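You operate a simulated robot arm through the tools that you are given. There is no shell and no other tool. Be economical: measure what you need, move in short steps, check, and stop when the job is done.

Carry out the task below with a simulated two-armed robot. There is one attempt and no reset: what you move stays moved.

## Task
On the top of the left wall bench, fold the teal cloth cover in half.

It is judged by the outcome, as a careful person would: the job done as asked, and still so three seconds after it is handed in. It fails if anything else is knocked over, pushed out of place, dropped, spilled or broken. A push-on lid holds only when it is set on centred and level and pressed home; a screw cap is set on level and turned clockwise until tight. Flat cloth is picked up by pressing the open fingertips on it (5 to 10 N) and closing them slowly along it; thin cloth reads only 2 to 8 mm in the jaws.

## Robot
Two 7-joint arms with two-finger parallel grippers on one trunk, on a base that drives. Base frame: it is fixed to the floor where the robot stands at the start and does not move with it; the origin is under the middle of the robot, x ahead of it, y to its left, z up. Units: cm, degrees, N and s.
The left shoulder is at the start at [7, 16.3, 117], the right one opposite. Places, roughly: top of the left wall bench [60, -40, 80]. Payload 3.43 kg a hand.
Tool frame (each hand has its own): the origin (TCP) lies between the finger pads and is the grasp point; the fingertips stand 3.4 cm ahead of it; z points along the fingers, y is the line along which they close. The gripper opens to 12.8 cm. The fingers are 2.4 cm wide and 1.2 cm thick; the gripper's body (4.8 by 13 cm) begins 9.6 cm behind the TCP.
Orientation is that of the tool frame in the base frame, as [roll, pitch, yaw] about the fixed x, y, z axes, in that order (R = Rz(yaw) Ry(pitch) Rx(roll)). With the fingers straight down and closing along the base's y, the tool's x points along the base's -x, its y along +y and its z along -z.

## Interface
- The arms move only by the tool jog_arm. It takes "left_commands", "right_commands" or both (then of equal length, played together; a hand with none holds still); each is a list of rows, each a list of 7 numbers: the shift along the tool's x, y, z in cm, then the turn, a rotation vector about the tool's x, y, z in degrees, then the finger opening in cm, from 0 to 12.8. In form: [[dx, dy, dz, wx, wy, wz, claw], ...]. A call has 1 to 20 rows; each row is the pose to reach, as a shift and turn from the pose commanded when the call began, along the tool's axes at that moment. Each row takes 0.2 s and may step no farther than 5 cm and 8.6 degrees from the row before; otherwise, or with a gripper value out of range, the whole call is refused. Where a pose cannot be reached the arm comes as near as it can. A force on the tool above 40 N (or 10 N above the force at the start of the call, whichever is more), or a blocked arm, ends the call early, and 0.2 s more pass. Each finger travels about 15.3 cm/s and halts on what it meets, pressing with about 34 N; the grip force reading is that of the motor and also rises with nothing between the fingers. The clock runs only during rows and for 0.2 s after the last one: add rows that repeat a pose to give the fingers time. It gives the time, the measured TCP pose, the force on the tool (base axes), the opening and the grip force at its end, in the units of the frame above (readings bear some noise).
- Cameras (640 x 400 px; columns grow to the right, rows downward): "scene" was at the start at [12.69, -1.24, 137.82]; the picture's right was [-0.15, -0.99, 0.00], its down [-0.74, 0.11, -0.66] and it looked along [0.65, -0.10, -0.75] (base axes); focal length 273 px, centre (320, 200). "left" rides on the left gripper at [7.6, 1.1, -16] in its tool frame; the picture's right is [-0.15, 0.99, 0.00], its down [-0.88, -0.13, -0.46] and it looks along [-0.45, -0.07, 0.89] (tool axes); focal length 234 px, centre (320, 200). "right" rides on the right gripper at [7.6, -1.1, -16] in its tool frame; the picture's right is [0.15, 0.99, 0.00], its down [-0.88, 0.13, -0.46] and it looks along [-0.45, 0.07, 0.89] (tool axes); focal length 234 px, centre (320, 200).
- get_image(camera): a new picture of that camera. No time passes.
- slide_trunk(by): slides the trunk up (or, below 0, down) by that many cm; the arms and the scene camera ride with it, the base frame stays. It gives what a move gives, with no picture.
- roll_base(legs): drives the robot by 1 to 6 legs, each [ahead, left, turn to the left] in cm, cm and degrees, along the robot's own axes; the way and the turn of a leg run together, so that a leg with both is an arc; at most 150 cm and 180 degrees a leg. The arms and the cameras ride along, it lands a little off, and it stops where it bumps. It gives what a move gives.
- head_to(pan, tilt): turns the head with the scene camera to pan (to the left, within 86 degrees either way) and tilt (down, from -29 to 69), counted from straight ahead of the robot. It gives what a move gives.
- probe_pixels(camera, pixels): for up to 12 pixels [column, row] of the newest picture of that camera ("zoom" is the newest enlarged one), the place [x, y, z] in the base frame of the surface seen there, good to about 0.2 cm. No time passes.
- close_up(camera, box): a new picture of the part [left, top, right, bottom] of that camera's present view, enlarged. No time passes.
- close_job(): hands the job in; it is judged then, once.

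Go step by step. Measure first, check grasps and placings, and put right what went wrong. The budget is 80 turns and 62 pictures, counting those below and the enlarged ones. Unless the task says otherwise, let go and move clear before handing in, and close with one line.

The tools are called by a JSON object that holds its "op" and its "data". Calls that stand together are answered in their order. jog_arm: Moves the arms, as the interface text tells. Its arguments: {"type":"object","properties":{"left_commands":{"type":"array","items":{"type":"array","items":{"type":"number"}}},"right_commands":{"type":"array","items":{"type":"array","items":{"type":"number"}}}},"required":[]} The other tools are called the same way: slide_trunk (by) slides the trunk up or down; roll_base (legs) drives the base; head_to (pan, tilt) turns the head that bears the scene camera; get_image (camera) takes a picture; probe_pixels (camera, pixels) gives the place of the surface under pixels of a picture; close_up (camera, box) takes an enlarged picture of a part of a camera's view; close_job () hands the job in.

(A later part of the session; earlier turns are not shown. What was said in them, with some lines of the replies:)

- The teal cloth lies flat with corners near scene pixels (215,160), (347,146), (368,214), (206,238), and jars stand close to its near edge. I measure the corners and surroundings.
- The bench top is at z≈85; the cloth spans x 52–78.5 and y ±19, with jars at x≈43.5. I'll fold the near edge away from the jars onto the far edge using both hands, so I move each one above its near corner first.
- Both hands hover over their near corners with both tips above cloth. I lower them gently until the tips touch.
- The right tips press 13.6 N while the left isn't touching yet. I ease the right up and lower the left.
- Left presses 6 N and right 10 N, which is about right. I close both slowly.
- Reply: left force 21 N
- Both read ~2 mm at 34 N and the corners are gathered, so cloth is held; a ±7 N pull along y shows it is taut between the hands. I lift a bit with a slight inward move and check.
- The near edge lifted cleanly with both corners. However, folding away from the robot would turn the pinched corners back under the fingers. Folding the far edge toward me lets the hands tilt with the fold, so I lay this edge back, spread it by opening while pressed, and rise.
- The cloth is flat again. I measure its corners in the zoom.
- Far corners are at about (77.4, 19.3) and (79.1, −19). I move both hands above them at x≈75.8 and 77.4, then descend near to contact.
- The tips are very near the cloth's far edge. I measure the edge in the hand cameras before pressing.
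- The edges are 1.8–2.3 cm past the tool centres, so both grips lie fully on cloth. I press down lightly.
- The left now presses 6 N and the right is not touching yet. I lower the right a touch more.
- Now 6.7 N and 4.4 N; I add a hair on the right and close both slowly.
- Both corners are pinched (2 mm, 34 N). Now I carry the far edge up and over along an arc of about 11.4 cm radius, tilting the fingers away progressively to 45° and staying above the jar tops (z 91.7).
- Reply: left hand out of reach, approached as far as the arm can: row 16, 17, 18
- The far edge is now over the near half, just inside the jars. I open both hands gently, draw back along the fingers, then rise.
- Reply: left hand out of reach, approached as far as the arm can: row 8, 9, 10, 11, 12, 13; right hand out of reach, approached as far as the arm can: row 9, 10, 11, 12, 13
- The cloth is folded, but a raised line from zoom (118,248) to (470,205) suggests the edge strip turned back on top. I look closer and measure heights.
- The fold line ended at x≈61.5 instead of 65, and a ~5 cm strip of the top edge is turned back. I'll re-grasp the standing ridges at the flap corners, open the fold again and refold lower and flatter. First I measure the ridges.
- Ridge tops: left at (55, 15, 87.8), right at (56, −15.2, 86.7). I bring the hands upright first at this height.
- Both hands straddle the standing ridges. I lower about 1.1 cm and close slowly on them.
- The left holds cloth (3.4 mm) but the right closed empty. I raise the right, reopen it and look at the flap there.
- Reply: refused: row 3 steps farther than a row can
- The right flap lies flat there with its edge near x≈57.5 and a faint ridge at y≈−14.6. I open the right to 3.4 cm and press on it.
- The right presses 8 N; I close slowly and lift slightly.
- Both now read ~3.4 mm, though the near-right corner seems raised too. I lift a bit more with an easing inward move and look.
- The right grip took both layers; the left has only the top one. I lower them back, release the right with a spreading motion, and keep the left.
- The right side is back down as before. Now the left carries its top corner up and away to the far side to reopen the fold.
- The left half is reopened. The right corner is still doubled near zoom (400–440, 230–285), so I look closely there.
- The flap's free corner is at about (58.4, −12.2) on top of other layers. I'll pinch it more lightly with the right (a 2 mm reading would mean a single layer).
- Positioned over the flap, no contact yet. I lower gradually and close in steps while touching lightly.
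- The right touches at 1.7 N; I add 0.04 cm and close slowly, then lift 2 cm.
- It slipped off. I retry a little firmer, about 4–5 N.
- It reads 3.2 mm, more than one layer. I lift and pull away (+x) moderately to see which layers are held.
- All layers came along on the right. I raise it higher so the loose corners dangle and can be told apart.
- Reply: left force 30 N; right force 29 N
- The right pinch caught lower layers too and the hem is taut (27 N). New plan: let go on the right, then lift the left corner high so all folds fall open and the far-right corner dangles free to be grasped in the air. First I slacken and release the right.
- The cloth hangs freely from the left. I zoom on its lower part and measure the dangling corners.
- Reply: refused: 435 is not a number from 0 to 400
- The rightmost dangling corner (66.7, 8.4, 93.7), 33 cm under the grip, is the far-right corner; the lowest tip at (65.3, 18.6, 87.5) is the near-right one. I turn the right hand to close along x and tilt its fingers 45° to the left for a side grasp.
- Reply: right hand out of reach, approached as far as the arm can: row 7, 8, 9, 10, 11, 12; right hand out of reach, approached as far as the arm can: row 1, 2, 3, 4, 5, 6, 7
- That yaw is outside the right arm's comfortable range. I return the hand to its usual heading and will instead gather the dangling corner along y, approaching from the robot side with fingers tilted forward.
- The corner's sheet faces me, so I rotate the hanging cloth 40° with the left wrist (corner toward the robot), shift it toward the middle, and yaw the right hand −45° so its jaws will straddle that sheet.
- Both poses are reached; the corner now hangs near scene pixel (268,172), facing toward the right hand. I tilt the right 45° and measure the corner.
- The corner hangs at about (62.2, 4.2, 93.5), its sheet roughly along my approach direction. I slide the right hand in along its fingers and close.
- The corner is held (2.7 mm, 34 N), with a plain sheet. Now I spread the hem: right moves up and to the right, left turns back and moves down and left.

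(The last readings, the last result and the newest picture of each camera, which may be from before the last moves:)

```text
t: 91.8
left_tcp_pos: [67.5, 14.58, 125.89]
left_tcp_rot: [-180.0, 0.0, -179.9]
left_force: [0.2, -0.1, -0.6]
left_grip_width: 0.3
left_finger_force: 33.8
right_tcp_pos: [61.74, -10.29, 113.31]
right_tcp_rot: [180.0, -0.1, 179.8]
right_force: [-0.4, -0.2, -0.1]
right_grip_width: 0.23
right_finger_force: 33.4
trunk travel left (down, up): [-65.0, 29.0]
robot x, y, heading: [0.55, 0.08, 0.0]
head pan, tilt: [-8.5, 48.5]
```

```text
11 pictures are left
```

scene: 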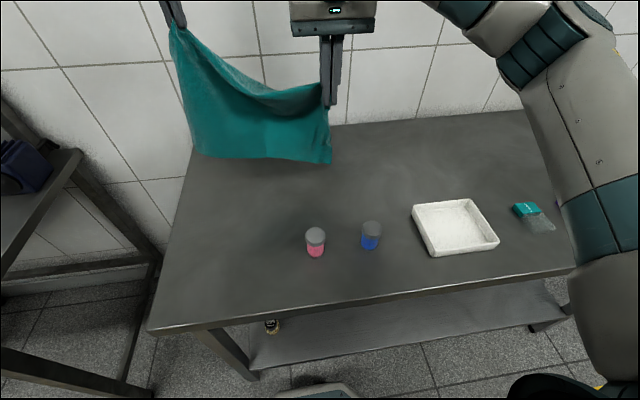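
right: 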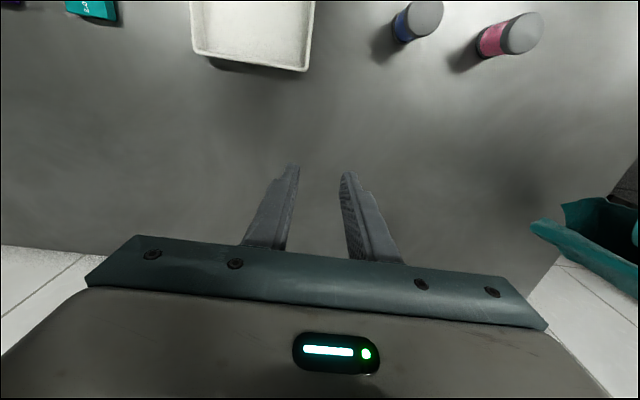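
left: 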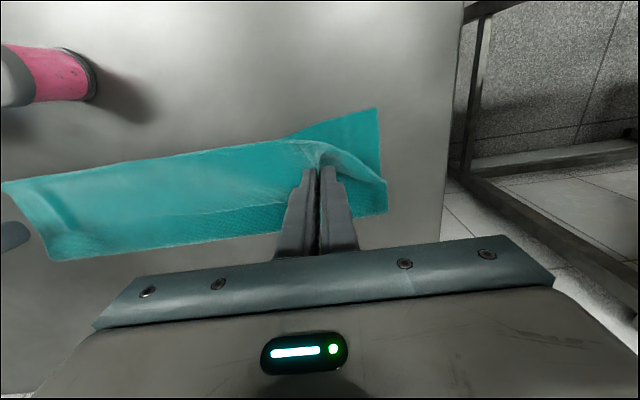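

The cloth now hangs open from both far corners. I level the hands at x≈57, ±16.3, with the near edge just above the bench, and check.

{"op": "jog_arm", "data": {"left_commands": [[1.5, 0.2, 1.4, 0, 0, 0, 0], [3, 0.5, 2.8, 0, 0, 0, 0], [4.5, 0.7, 4.2, 0, 0, 0, 0], [6, 1, 5.7, 0, 0, 0, 0], [7.5, 1.2, 7.1, 0, 0, 0, 0], [9, 1.4, 8.5, 0, 0, 0, 0], [10.5, 1.7, 9.9, 0, 0, 0, 0], [10.5, 1.7, 9.9, 0, 0, 0, 0], [10.5, 1.7, 9.9, 0, 0, 0, 0]], "right_commands": [[0.7, -0.9, -0.4, 0, 0, 0, 0], [1.3, -1.7, -0.8, 0, 0, 0, 0], [2, -2.6, -1.2, 0, 0, 0, 0], [2.7, -3.4, -1.5, 0, 0, 0, 0], [3.4, -4.3, -1.9, 0, 0, 0, 0], [4, -5.1, -2.3, 0, 0, 0, 0], [4.7, -6, -2.7, 0, 0, 0, 0], [4.7, -6, -2.7, 0, 0, 0, 0], [4.7, -6, -2.7, 0, 0, 0, 0]]}}

{"op": "get_image", "data": {"camera": "scene"}}

```text
t: 93.8
left_tcp_pos: [57.16, 16.25, 116.1]
left_tcp_rot: [-179.9, 0.1, -179.9]
left_force: [1.9, -13.7, 1.0]
left_grip_width: 0.33
left_finger_force: 34.1
right_tcp_pos: [57.11, -16.27, 115.9]
right_tcp_rot: [180.0, -0.1, -179.8]
right_force: [-1.3, 12.0, -2.0]
right_grip_width: 0.26
right_finger_force: 34.0
trunk travel left (down, up): [-65.0, 29.0]
robot x, y, heading: [0.07, -0.24, 0.1]
head pan, tilt: [-8.5, 48.5]
```

```text
10 pictures are left
```

scene: 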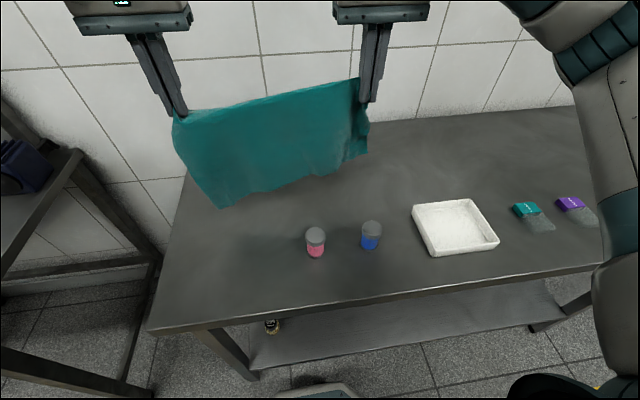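

The cloth hangs squarely like a curtain. I measure its lower edge before laying it.

{"op": "probe_pixels", "data": {"camera": "scene", "pixels": [[220, 204], [290, 185], [364, 153], [178, 125], [335, 162], [250, 193], [365, 130], [270, 150]]}}

{"op": "close_up", "data": {"camera": "scene", "box": [160, 70, 390, 215]}}

```text
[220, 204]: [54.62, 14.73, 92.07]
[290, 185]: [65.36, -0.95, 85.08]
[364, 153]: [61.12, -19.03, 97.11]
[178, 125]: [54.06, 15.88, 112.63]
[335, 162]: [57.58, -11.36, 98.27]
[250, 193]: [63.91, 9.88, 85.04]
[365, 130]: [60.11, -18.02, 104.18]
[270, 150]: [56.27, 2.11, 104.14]
```

```text
2.76 times, centred on (275, 142) of scene
```

zoom: 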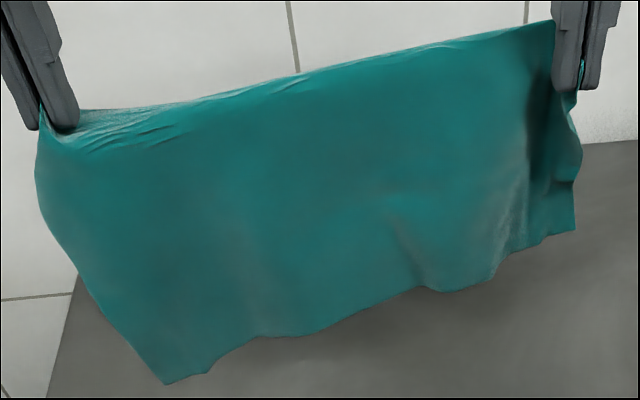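

The right side hangs lower-gripped (bottom at z 97 vs 92), so a strip of the far hem is still folded behind the grips. I'll lay the cloth flat, regrasp the clean near edge, and hang it from there so that strip falls open.

{"op": "jog_arm", "data": {"left_commands": [[0, -0.5, 4, 0, 0, 0, 0], [0, -0.5, 8, 0, 0, 0, 0], [-2, -0.5, 10, 0, 0, 0, 0], [-4.5, -0.5, 12, 0, 0, 0, 0], [-7, -0.5, 14, 0, 0, 0, 0], [-9.5, -0.5, 16.5, 0, 0, 0, 0], [-12, -0.5, 19, 0, 0, 0, 0], [-14.5, -0.5, 21.5, 0, 0, 0, 0], [-16.5, -0.5, 23.8, 0, 0, 0, 0], [-18, -0.5, 25.5, 0, 0, 0, 0], [-18.5, -0.5, 26, 0, 0, 0, 0], [-18.5, -0.5, 26, 0, 0, 0, 0.5], [-18.5, -0.5, 26, 0, 0, 0, 1.2], [-18.5, -0.5, 26, 0, 0, 0, 2], [-18.5, -0.5, 26, 0, 0, 0, 2.8], [-18.5, -0.5, 26, 0, 0, 0, 3.4], [-18.5, -0.5, 24, 0, 0, 0, 3.4], [-18.5, -0.5, 20, 0, 0, 0, 3.4], [-18.5, -0.5, 16, 0, 0, 0, 3.4]], "right_commands": [[0, 0.5, 4, 0, 0, 0, 0], [0, 0.5, 8, 0, 0, 0, 0], [-2, 0.5, 10, 0, 0, 0, 0], [-4.5, 0.5, 12, 0, 0, 0, 0], [-7, 0.5, 14, 0, 0, 0, 0], [-9.5, 0.5, 16.5, 0, 0, 0, 0], [-12, 0.5, 19, 0, 0, 0, 0], [-14.5, 0.5, 21.5, 0, 0, 0, 0], [-16.5, 0.5, 23.8, 0, 0, 0, 0], [-18, 0.5, 25.5, 0, 0, 0, 0], [-18.5, 0.5, 26, 0, 0, 0, 0], [-18.5, 0.5, 26, 0, 0, 0, 0.5], [-18.5, 0.5, 26, 0, 0, 0, 1.2], [-18.5, 0.5, 26, 0, 0, 0, 2], [-18.5, 0.5, 26, 0, 0, 0, 2.8], [-18.5, 0.5, 26, 0, 0, 0, 3.4], [-18.5, 0.5, 24, 0, 0, 0, 3.4], [-18.5, 0.5, 20, 0, 0, 0, 3.4], [-18.5, 0.5, 16, 0, 0, 0, 3.4]]}}

{"op": "close_up", "data": {"camera": "scene", "box": [160, 90, 400, 240]}}

```text
t: 97.8
left_tcp_pos: [75.35, 15.82, 100.12]
left_tcp_rot: [-179.8, 0.0, -179.9]
left_force: [-0.4, -1.0, 0.2]
left_grip_width: 3.43
left_finger_force: 0.1
right_tcp_pos: [75.53, -15.73, 100.14]
right_tcp_rot: [-179.9, 0.1, -180.0]
right_force: [0.2, 0.1, 0.3]
right_grip_width: 3.37
right_finger_force: 0.1
trunk travel left (down, up): [-65.0, 29.0]
robot x, y, heading: [0.46, 0.15, 0.1]
head pan, tilt: [-8.5, 48.5]
```

```text
2.67 times, centred on (280, 165) of scene
```

zoom: 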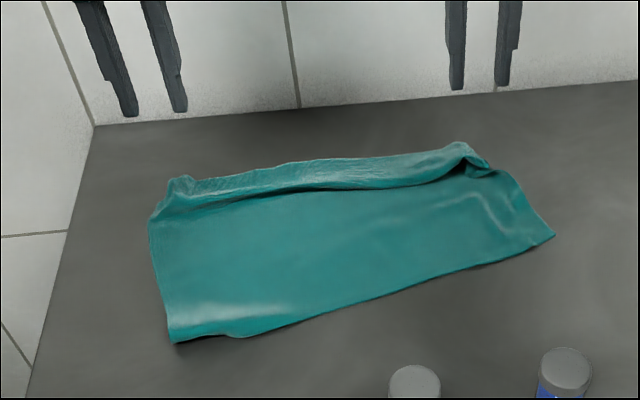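

The cloth lies flat with a clean near edge and a narrow rolled strip at the far side. I measure the near corners.

{"op": "probe_pixels", "data": {"camera": "zoom", "pixels": [[175, 338], [240, 333], [551, 236], [500, 256], [155, 230], [200, 300], [515, 225], [520, 195], [370, 297], [300, 165], [300, 190], [460, 150]]}}

```text
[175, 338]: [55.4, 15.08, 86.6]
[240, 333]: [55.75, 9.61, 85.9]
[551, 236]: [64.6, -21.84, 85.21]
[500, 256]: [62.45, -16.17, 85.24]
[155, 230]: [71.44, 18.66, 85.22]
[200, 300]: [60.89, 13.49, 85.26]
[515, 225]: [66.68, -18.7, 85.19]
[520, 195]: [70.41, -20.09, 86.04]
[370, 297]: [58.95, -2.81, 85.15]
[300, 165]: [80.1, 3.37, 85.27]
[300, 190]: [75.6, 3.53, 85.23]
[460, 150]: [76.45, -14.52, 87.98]
```

Near corners are at (55.4, 15.1) and (64.6, −21.8). I move the hands over points just inside them and down to near contact.

{"op": "jog_arm", "data": {"left_commands": [[4.4, -0.8, 0, 0, 0, 0, 3.4], [8.8, -1.7, 0, 0, 0, 0, 3.4], [13.2, -2.5, 0, 0, 0, 0, 3.4], [17.4, -3.4, 0, 0, 0, 0, 3.4], [17.4, -3.4, 4, 0, 0, 0, 3.4], [17.4, -3.4, 8, 0, 0, 0, 3.4], [17.4, -3.4, 10.5, 0, 0, 0, 3.4], [17.4, -3.4, 11.2, 0, 0, 0, 3.4], [17.4, -3.4, 11.4, 0, 0, 0, 3.4], [17.4, -3.4, 11.4, 0, 0, 0, 3.4]], "right_commands": [[2.5, -0.6, 0, 0, 0, 0, 3.4], [5, -1.3, 0, 0, 0, 0, 3.4], [7.5, -2, 0, 0, 0, 0, 3.4], [9.9, -2.6, 0, 0, 0, 0, 3.4], [9.9, -2.6, 4, 0, 0, 0, 3.4], [9.9, -2.6, 8, 0, 0, 0, 3.4], [9.9, -2.6, 10.5, 0, 0, 0, 3.4], [9.9, -2.6, 11.2, 0, 0, 0, 3.4], [9.9, -2.6, 11.4, 0, 0, 0, 3.4], [9.9, -2.6, 11.4, 0, 0, 0, 3.4]]}}

{"op": "jog_arm", "data": {"left_commands": [[0, 0, 0.06, 0, 0, 0, 3.4], [0, 0, 0.12, 0, 0, 0, 3.4], [0, 0, 0.16, 0, 0, 0, 3.4], [0, 0, 0.16, 0, 0, 0, 3.4]], "right_commands": [[0, 0, 0.06, 0, 0, 0, 3.4], [0, 0, 0.12, 0, 0, 0, 3.4], [0, 0, 0.16, 0, 0, 0, 3.4], [0, 0, 0.16, 0, 0, 0, 3.4]]}}

```text
t: 100.0
left_tcp_pos: [58.28, 12.45, 88.81]
left_tcp_rot: [180.0, 0.0, -179.9]
left_force: [0.0, 0.7, -0.1]
left_grip_width: 3.39
left_finger_force: 0.1
right_tcp_pos: [65.81, -18.48, 88.6]
right_tcp_rot: [-180.0, 0.0, -179.9]
right_force: [0.5, 0.4, 1.3]
right_grip_width: 3.39
right_finger_force: 0.0
trunk travel left (down, up): [-65.0, 29.0]
robot x, y, heading: [-0.05, -0.07, -0.2]
head pan, tilt: [-8.5, 48.5]
```

```text
t: 101.0
left_tcp_pos: [58.21, 12.36, 88.52]
left_tcp_rot: [-180.0, 0.0, -179.9]
left_force: [0.8, -0.4, 3.5]
left_grip_width: 3.41
left_finger_force: 0.0
right_tcp_pos: [65.62, -18.48, 88.56]
right_tcp_rot: [-179.9, 0.0, 180.0]
right_force: [1.0, -0.2, 10.2]
right_grip_width: 3.4
right_finger_force: 0.1
trunk travel left (down, up): [-65.0, 29.0]
robot x, y, heading: [-0.15, 0.07, -0.2]
head pan, tilt: [-8.5, 48.5]
```

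Left presses 3.5 N, right 10 N. I trim both to about 7 N while closing slowly.

{"op": "jog_arm", "data": {"left_commands": [[0, 0, 0.05, 0, 0, 0, 3.2], [0, 0, 0.05, 0, 0, 0, 3.0], [0, 0, 0.05, 0, 0, 0, 2.8], [0, 0, 0.05, 0, 0, 0, 2.6], [0, 0, 0.05, 0, 0, 0, 2.4], [0, 0, 0.05, 0, 0, 0, 2.2], [0, 0, 0.05, 0, 0, 0, 2.0], [0, 0, 0.05, 0, 0, 0, 1.8], [0, 0, 0.05, 0, 0, 0, 1.6], [0, 0, 0.05, 0, 0, 0, 1.4], [0, 0, 0.05, 0, 0, 0, 1.2], [0, 0, 0.05, 0, 0, 0, 1.0], [0, 0, 0.05, 0, 0, 0, 0.8], [0, 0, 0.05, 0, 0, 0, 0.6], [0, 0, 0.05, 0, 0, 0, 0.4], [0, 0, 0.05, 0, 0, 0, 0.2], [0, 0, 0.05, 0, 0, 0, 0], [0, 0, 0.05, 0, 0, 0, 0], [0, 0, 0.05, 0, 0, 0, 0]], "right_commands": [[0, 0, -0.02, 0, 0, 0, 3.2], [0, 0, -0.02, 0, 0, 0, 3.0], [0, 0, -0.02, 0, 0, 0, 2.8], [0, 0, -0.02, 0, 0, 0, 2.6], [0, 0, -0.02, 0, 0, 0, 2.4], [0, 0, -0.02, 0, 0, 0, 2.2], [0, 0, -0.02, 0, 0, 0, 2.0], [0, 0, -0.02, 0, 0, 0, 1.8], [0, 0, -0.02, 0, 0, 0, 1.6], [0, 0, -0.02, 0, 0, 0, 1.4], [0, 0, -0.02, 0, 0, 0, 1.2], [0, 0, -0.02, 0, 0, 0, 1.0], [0, 0, -0.02, 0, 0, 0, 0.8], [0, 0, -0.02, 0, 0, 0, 0.6], [0, 0, -0.02, 0, 0, 0, 0.4], [0, 0, -0.02, 0, 0, 0, 0.2], [0, 0, -0.02, 0, 0, 0, 0], [0, 0, -0.02, 0, 0, 0, 0], [0, 0, -0.02, 0, 0, 0, 0]]}}

```text
t: 105.0
left_tcp_pos: [58.15, 12.38, 88.63]
left_tcp_rot: [-180.0, 0.1, -180.0]
left_force: [1.3, -3.5, 9.2]
left_grip_width: 0.2
left_finger_force: 34.4
right_tcp_pos: [65.56, -18.39, 88.57]
right_tcp_rot: [179.9, 0.1, 180.0]
right_force: [-0.8, 4.0, 7.9]
right_grip_width: 0.22
right_finger_force: 34.5
trunk travel left (down, up): [-65.0, 29.0]
robot x, y, heading: [-0.05, -0.32, 0.1]
head pan, tilt: [-8.5, 48.5]
```

Both pinches read 2 mm – single layer. I lift the near edge high to hang the cloth and let the far strip fall open.

{"op": "jog_arm", "data": {"left_commands": [[-0.2, 0, -2, 0, 0, 0, 0], [-0.6, 0, -5, 0, 0, 0, 0], [-1, 0, -8, 0, 0, 0, 0], [-1.4, 0.1, -11, 0, 0, 0, 0], [-1.8, 0.2, -14, 0, 0, 0, 0], [-2.2, 0.3, -17, 0, 0, 0, 0], [-2.6, 0.4, -20, 0, 0, 0, 0], [-3, 0.4, -23, 0, 0, 0, 0], [-3.4, 0.4, -26, 0, 0, 0, 0], [-3.8, 0.4, -30, 0, 0, 0, 0], [-3.8, 0.4, -30, 0, 0, 0, 0], [-3.8, 0.4, -30, 0, 0, 0, 0], [-3.8, 0.4, -30, 0, 0, 0, 0]], "right_commands": [[0.2, 0, -2, 0, 0, 0, 0], [0.6, 0, -5, 0, 0, 0, 0], [1, 0, -8, 0, 0, 0, 0], [1.4, 0, -11, 0, 0, 0, 0], [1.8, 0, -14, 0, 0, 0, 0], [2.2, 0, -17, 0, 0, 0, 0], [2.6, 0, -20, 0, 0, 0, 0], [3, 0, -23, 0, 0, 0, 0], [3.4, 0, -26, 0, 0, 0, 0], [3.6, 0, -30, 0, 0, 0, 0], [3.6, 0, -30, 0, 0, 0, 0], [3.6, 0, -30, 0, 0, 0, 0], [3.6, 0, -30, 0, 0, 0, 0]]}}

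{"op": "close_up", "data": {"camera": "scene", "box": [160, 40, 420, 200]}}

```text
t: 107.8
left_tcp_pos: [61.98, 12.71, 118.54]
left_tcp_rot: [179.9, 0.1, 179.9]
left_force: [0.0, -1.6, -0.2]
left_grip_width: 0.21
left_finger_force: 34.4
right_tcp_pos: [61.94, -18.41, 118.38]
right_tcp_rot: [-179.9, 0.0, -180.0]
right_force: [-0.8, 0.6, -0.5]
right_grip_width: 0.22
right_finger_force: 34.3
trunk travel left (down, up): [-65.0, 29.0]
robot x, y, heading: [-0.06, 0.28, -0.3]
head pan, tilt: [-8.5, 48.5]
```

```text
2.46 times, centred on (290, 120) of scene
```

zoom: 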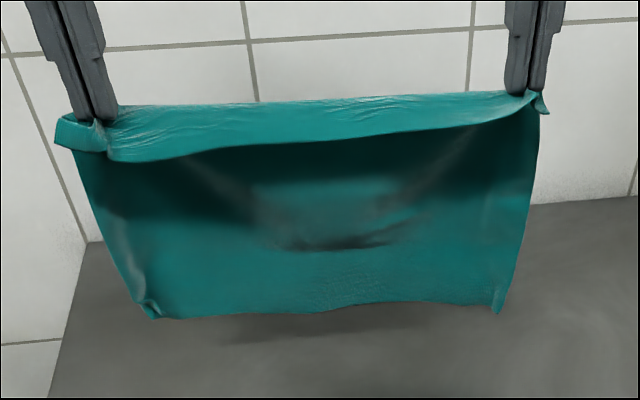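

The cloth hangs open; its free hem is at the bottom and the held hem flops toward me, which is the right side for folding toward the robot. I lower the hem onto the bench at x≈57 and move the hands forward to lay the first half.

{"op": "jog_arm", "data": {"left_commands": [[2.5, 0, 1, 0, 0, 0, 0], [5, 0, 2, 0, 0, 0, 0], [5, 0, 2, 0, 0, 0, 0], [5, 0, 2, 0, 0, 0, 0], [5, 0, 4, 0, 0, 0, 0], [5, 0, 5.5, 0, 0, 0, 0], [4, 0, 7, 0, 0, 0, 0], [2, 0, 8.5, 0, 0, 0, 0], [-0.5, 0, 10.5, 0, 0, 0, 0], [-3, 0, 12.5, 0, 0, 0, 0], [-5.5, 0, 14.5, 0, 0, 0, 0], [-7.5, 0, 16.5, 0, 0, 0, 0], [-8.5, 0, 18, 0, 0, 0, 0], [-8.5, 0, 18, 0, 0, 0, 0]], "right_commands": [[2.5, 0, 1, 0, 0, 0, 0], [5, 0, 2, 0, 0, 0, 0], [5, 0, 2, 0, 0, 0, 0], [5, 0, 2, 0, 0, 0, 0], [5, 0, 4, 0, 0, 0, 0], [5, 0, 5.5, 0, 0, 0, 0], [4, 0, 7, 0, 0, 0, 0], [2, 0, 8.5, 0, 0, 0, 0], [-0.5, 0, 10.5, 0, 0, 0, 0], [-3, 0, 12.5, 0, 0, 0, 0], [-5.5, 0, 14.5, 0, 0, 0, 0], [-7.5, 0, 16.5, 0, 0, 0, 0], [-8.5, 0, 18, 0, 0, 0, 0], [-8.5, 0, 18, 0, 0, 0, 0]]}}

{"op": "close_up", "data": {"camera": "scene", "box": [160, 80, 420, 240]}}

{"op": "probe_pixels", "data": {"camera": "zoom", "pixels": [[100, 330], [200, 320], [300, 310], [400, 300], [480, 290], [300, 200], [300, 250], [150, 280]]}}

```text
t: 110.8
left_tcp_pos: [70.53, 12.91, 100.65]
left_tcp_rot: [-179.9, -0.1, 180.0]
left_force: [0.2, -1.8, 0.1]
left_grip_width: 0.22
left_finger_force: 34.0
right_tcp_pos: [70.7, -18.51, 100.48]
right_tcp_rot: [-179.9, 0.0, 180.0]
right_force: [-0.9, 2.3, 0.4]
right_grip_width: 0.21
right_finger_force: 33.8
trunk travel left (down, up): [-65.0, 29.0]
robot x, y, heading: [-0.06, 0.2, -0.2]
head pan, tilt: [-8.5, 48.5]
```

```text
2.46 times, centred on (290, 160) of scene
```

zoom: 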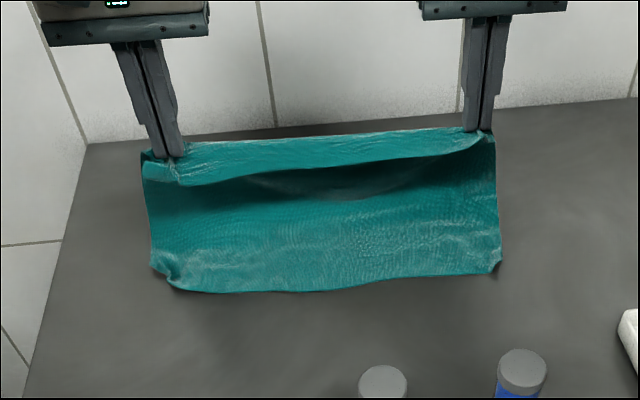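

```text
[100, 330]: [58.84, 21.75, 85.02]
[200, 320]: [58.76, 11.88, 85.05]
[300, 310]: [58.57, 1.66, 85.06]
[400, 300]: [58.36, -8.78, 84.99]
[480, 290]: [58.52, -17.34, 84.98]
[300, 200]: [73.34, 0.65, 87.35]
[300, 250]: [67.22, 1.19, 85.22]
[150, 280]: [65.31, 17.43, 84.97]
```

The first half is laid (hem at x≈61.5) and the sheet rises at the fold line x≈74.5. Now I bring the held edge back and down over it with slack, ending with a slight outward draw so the hem falls toward me.

{"op": "jog_arm", "data": {"left_commands": [[0.86, 0, 1.66, 0, 4, 0, 0], [1.63, 0, 2.88, 0, 8, 0, 0], [2.59, 0, 4.22, 0, 12, 0, 0], [3.66, 0, 5.48, 0, 16, 0, 0], [4.94, 0, 6.76, 0, 20, 0, 0], [6.44, 0, 7.86, 0, 20, 0, 0], [6.04, 0, 9.06, 0, 20, 0, 0], [5.54, 0, 10.16, 0, 20, 0, 0], [5.04, 0, 10.96, 0, 20, 0, 0], [5.04, 0, 10.96, 0, 20, 0, 0]], "right_commands": [[0.86, 0, 1.66, 0, 4, 0, 0], [1.63, 0, 2.88, 0, 8, 0, 0], [2.59, 0, 4.22, 0, 12, 0, 0], [3.66, 0, 5.48, 0, 16, 0, 0], [4.94, 0, 6.76, 0, 20, 0, 0], [6.44, 0, 7.86, 0, 20, 0, 0], [6.04, 0, 9.06, 0, 20, 0, 0], [5.54, 0, 10.16, 0, 20, 0, 0], [5.04, 0, 10.96, 0, 20, 0, 0], [5.04, 0, 10.96, 0, 20, 0, 0]]}}

{"op": "close_up", "data": {"camera": "scene", "box": [180, 110, 400, 240]}}

```text
t: 113.0
left_tcp_pos: [65.35, 12.75, 89.44]
left_tcp_rot: [-179.9, -19.9, 179.9]
left_force: [-0.1, -2.6, -0.1]
left_grip_width: 0.19
left_finger_force: 33.9
right_tcp_pos: [65.66, -18.53, 89.52]
right_tcp_rot: [180.0, -20.0, -179.9]
right_force: [0.6, 2.3, 0.3]
right_grip_width: 0.19
right_finger_force: 34.1
trunk travel left (down, up): [-65.0, 29.0]
robot x, y, heading: [0.03, 0.14, 0.2]
head pan, tilt: [-8.5, 48.5]
```

```text
2.91 times, centred on (290, 175) of scene
```

zoom: 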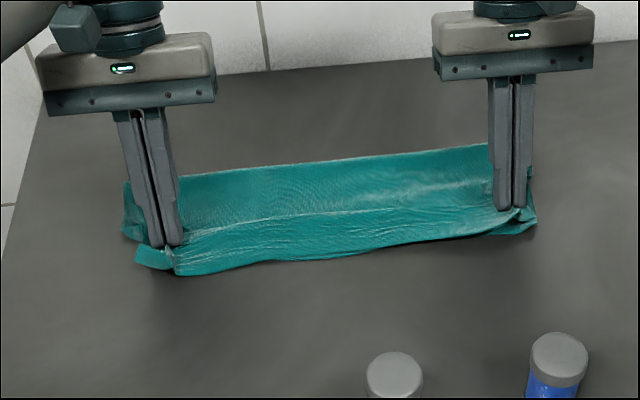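

The top layer now covers the lower with its hem lying outward toward me. I lower a touch, open gradually, and withdraw.

{"op": "jog_arm", "data": {"left_commands": [[0, 0, 0.3, 0, 0, 0, 0], [0, 0, 0.5, 0, 0, 0, 0.4], [0, 0, 0.5, 0, 0, 0, 0.8], [0, 0, 0.5, 0, 0, 0, 1.2], [0, 0, 0.5, 0, 0, 0, 1.6], [0, 0, 0.5, 0, 0, 0, 2], [0, 0, 0.5, 0, 0, 0, 2.4], [0, 0, 0.5, 0, 0, 0, 2.8], [0, 0, 0.5, 0, 0, 0, 3.2], [0, 0, 0.5, 0, 0, 0, 3.2], [0, 0, -1, 0, 0, 0, 3.2], [0, 0, -4, 0, 0, 0, 3.2], [0, 0, -8, 0, 0, 0, 3.2], [0, 0, -12, 0, 0, 0, 3.2]], "right_commands": [[0, 0, 0.3, 0, 0, 0, 0], [0, 0, 0.5, 0, 0, 0, 0.4], [0, 0, 0.5, 0, 0, 0, 0.8], [0, 0, 0.5, 0, 0, 0, 1.2], [0, 0, 0.5, 0, 0, 0, 1.6], [0, 0, 0.5, 0, 0, 0, 2], [0, 0, 0.5, 0, 0, 0, 2.4], [0, 0, 0.5, 0, 0, 0, 2.8], [0, 0, 0.5, 0, 0, 0, 3.2], [0, 0, 0.5, 0, 0, 0, 3.2], [0, 0, -1, 0, 0, 0, 3.2], [0, 0, -4, 0, 0, 0, 3.2], [0, 0, -8, 0, 0, 0, 3.2], [0, 0, -12, 0, 0, 0, 3.2]]}}

{"op": "close_up", "data": {"camera": "scene", "box": [190, 130, 390, 240]}}

```text
t: 116.0
left_tcp_pos: [69.46, 12.89, 100.95]
left_tcp_rot: [179.9, -19.9, -180.0]
left_force: [-0.6, 1.0, 0.3]
left_grip_width: 3.19
left_finger_force: 0.1
right_tcp_pos: [69.52, -18.34, 100.73]
right_tcp_rot: [-179.9, -20.1, 180.0]
right_force: [0.3, 0.5, -0.4]
right_grip_width: 3.22
right_finger_force: 0.0
trunk travel left (down, up): [-65.0, 29.0]
robot x, y, heading: [-0.18, -0.15, 0.2]
head pan, tilt: [-8.5, 48.5]
```

```text
3.20 times, centred on (290, 185) of scene
```

zoom: 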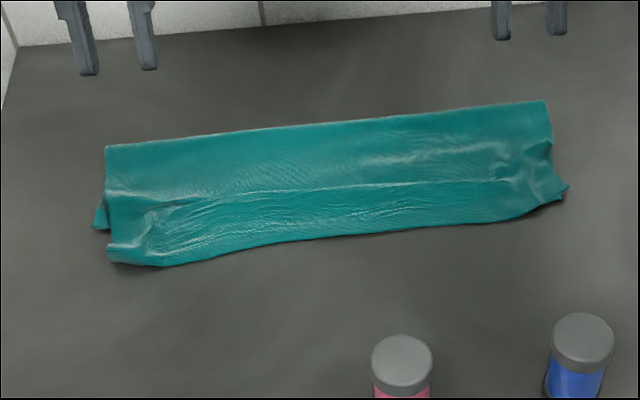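

The cloth lies neatly folded. I measure its outline.

{"op": "probe_pixels", "data": {"camera": "zoom", "pixels": [[108, 150], [545, 104], [325, 127], [325, 234], [160, 263], [110, 255], [500, 217], [565, 188], [97, 226], [325, 190], [325, 210], [160, 220]]}}

```text
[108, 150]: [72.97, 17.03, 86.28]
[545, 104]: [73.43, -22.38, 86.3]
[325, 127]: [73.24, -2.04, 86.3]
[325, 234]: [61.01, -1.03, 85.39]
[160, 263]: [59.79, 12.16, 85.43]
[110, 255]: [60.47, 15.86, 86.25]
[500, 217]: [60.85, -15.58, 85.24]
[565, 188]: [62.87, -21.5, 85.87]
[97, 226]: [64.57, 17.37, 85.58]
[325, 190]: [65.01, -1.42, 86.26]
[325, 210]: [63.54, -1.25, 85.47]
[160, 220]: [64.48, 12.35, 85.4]
```

The result measures about 39 × 13.3 cm, half of the original 39 × 26.7, with edges aligned. I raise the hands clear and do a final check of the surroundings.

{"op": "jog_arm", "data": {"left_commands": [[0, 0, -4, 0, 0, 0, 3.2], [0, 0, -8, 0, 0, 0, 3.2], [0, 0, -8, 0, 0, 0, 3.2]], "right_commands": [[0, 0, -4, 0, 0, 0, 3.2], [0, 0, -8, 0, 0, 0, 3.2], [0, 0, -8, 0, 0, 0, 3.2]]}}

{"op": "get_image", "data": {"camera": "scene"}}

```text
t: 116.8
left_tcp_pos: [72.63, 12.83, 108.2]
left_tcp_rot: [-179.9, -20.1, -180.0]
left_force: [1.0, -0.7, -0.2]
left_grip_width: 3.2
left_finger_force: 0.1
right_tcp_pos: [72.38, -18.47, 108.17]
right_tcp_rot: [180.0, -20.1, 179.9]
right_force: [0.5, 0.4, -0.8]
right_grip_width: 3.21
right_finger_force: 0.0
trunk travel left (down, up): [-65.0, 29.0]
robot x, y, heading: [-0.17, -0.17, 0.1]
head pan, tilt: [-8.5, 48.5]
```

```text
3 pictures are left
```

scene: 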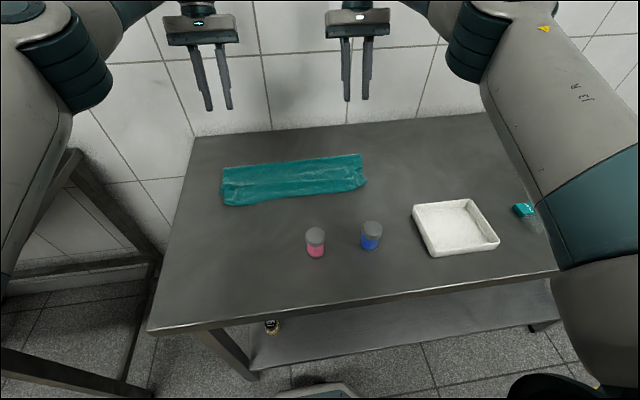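

The cloth is folded in half, the jars and tray stand where they were, and both hands are clear; I hand in.

{"op": "close_job", "data": {}}

```text
The job is handed in.
```

The teal cloth cover is folded in half on the left wall bench, measuring about 39 × 13 cm with its edges roughly aligned. It lies a few centimetres further back than where it started. The jars and tray were not moved.
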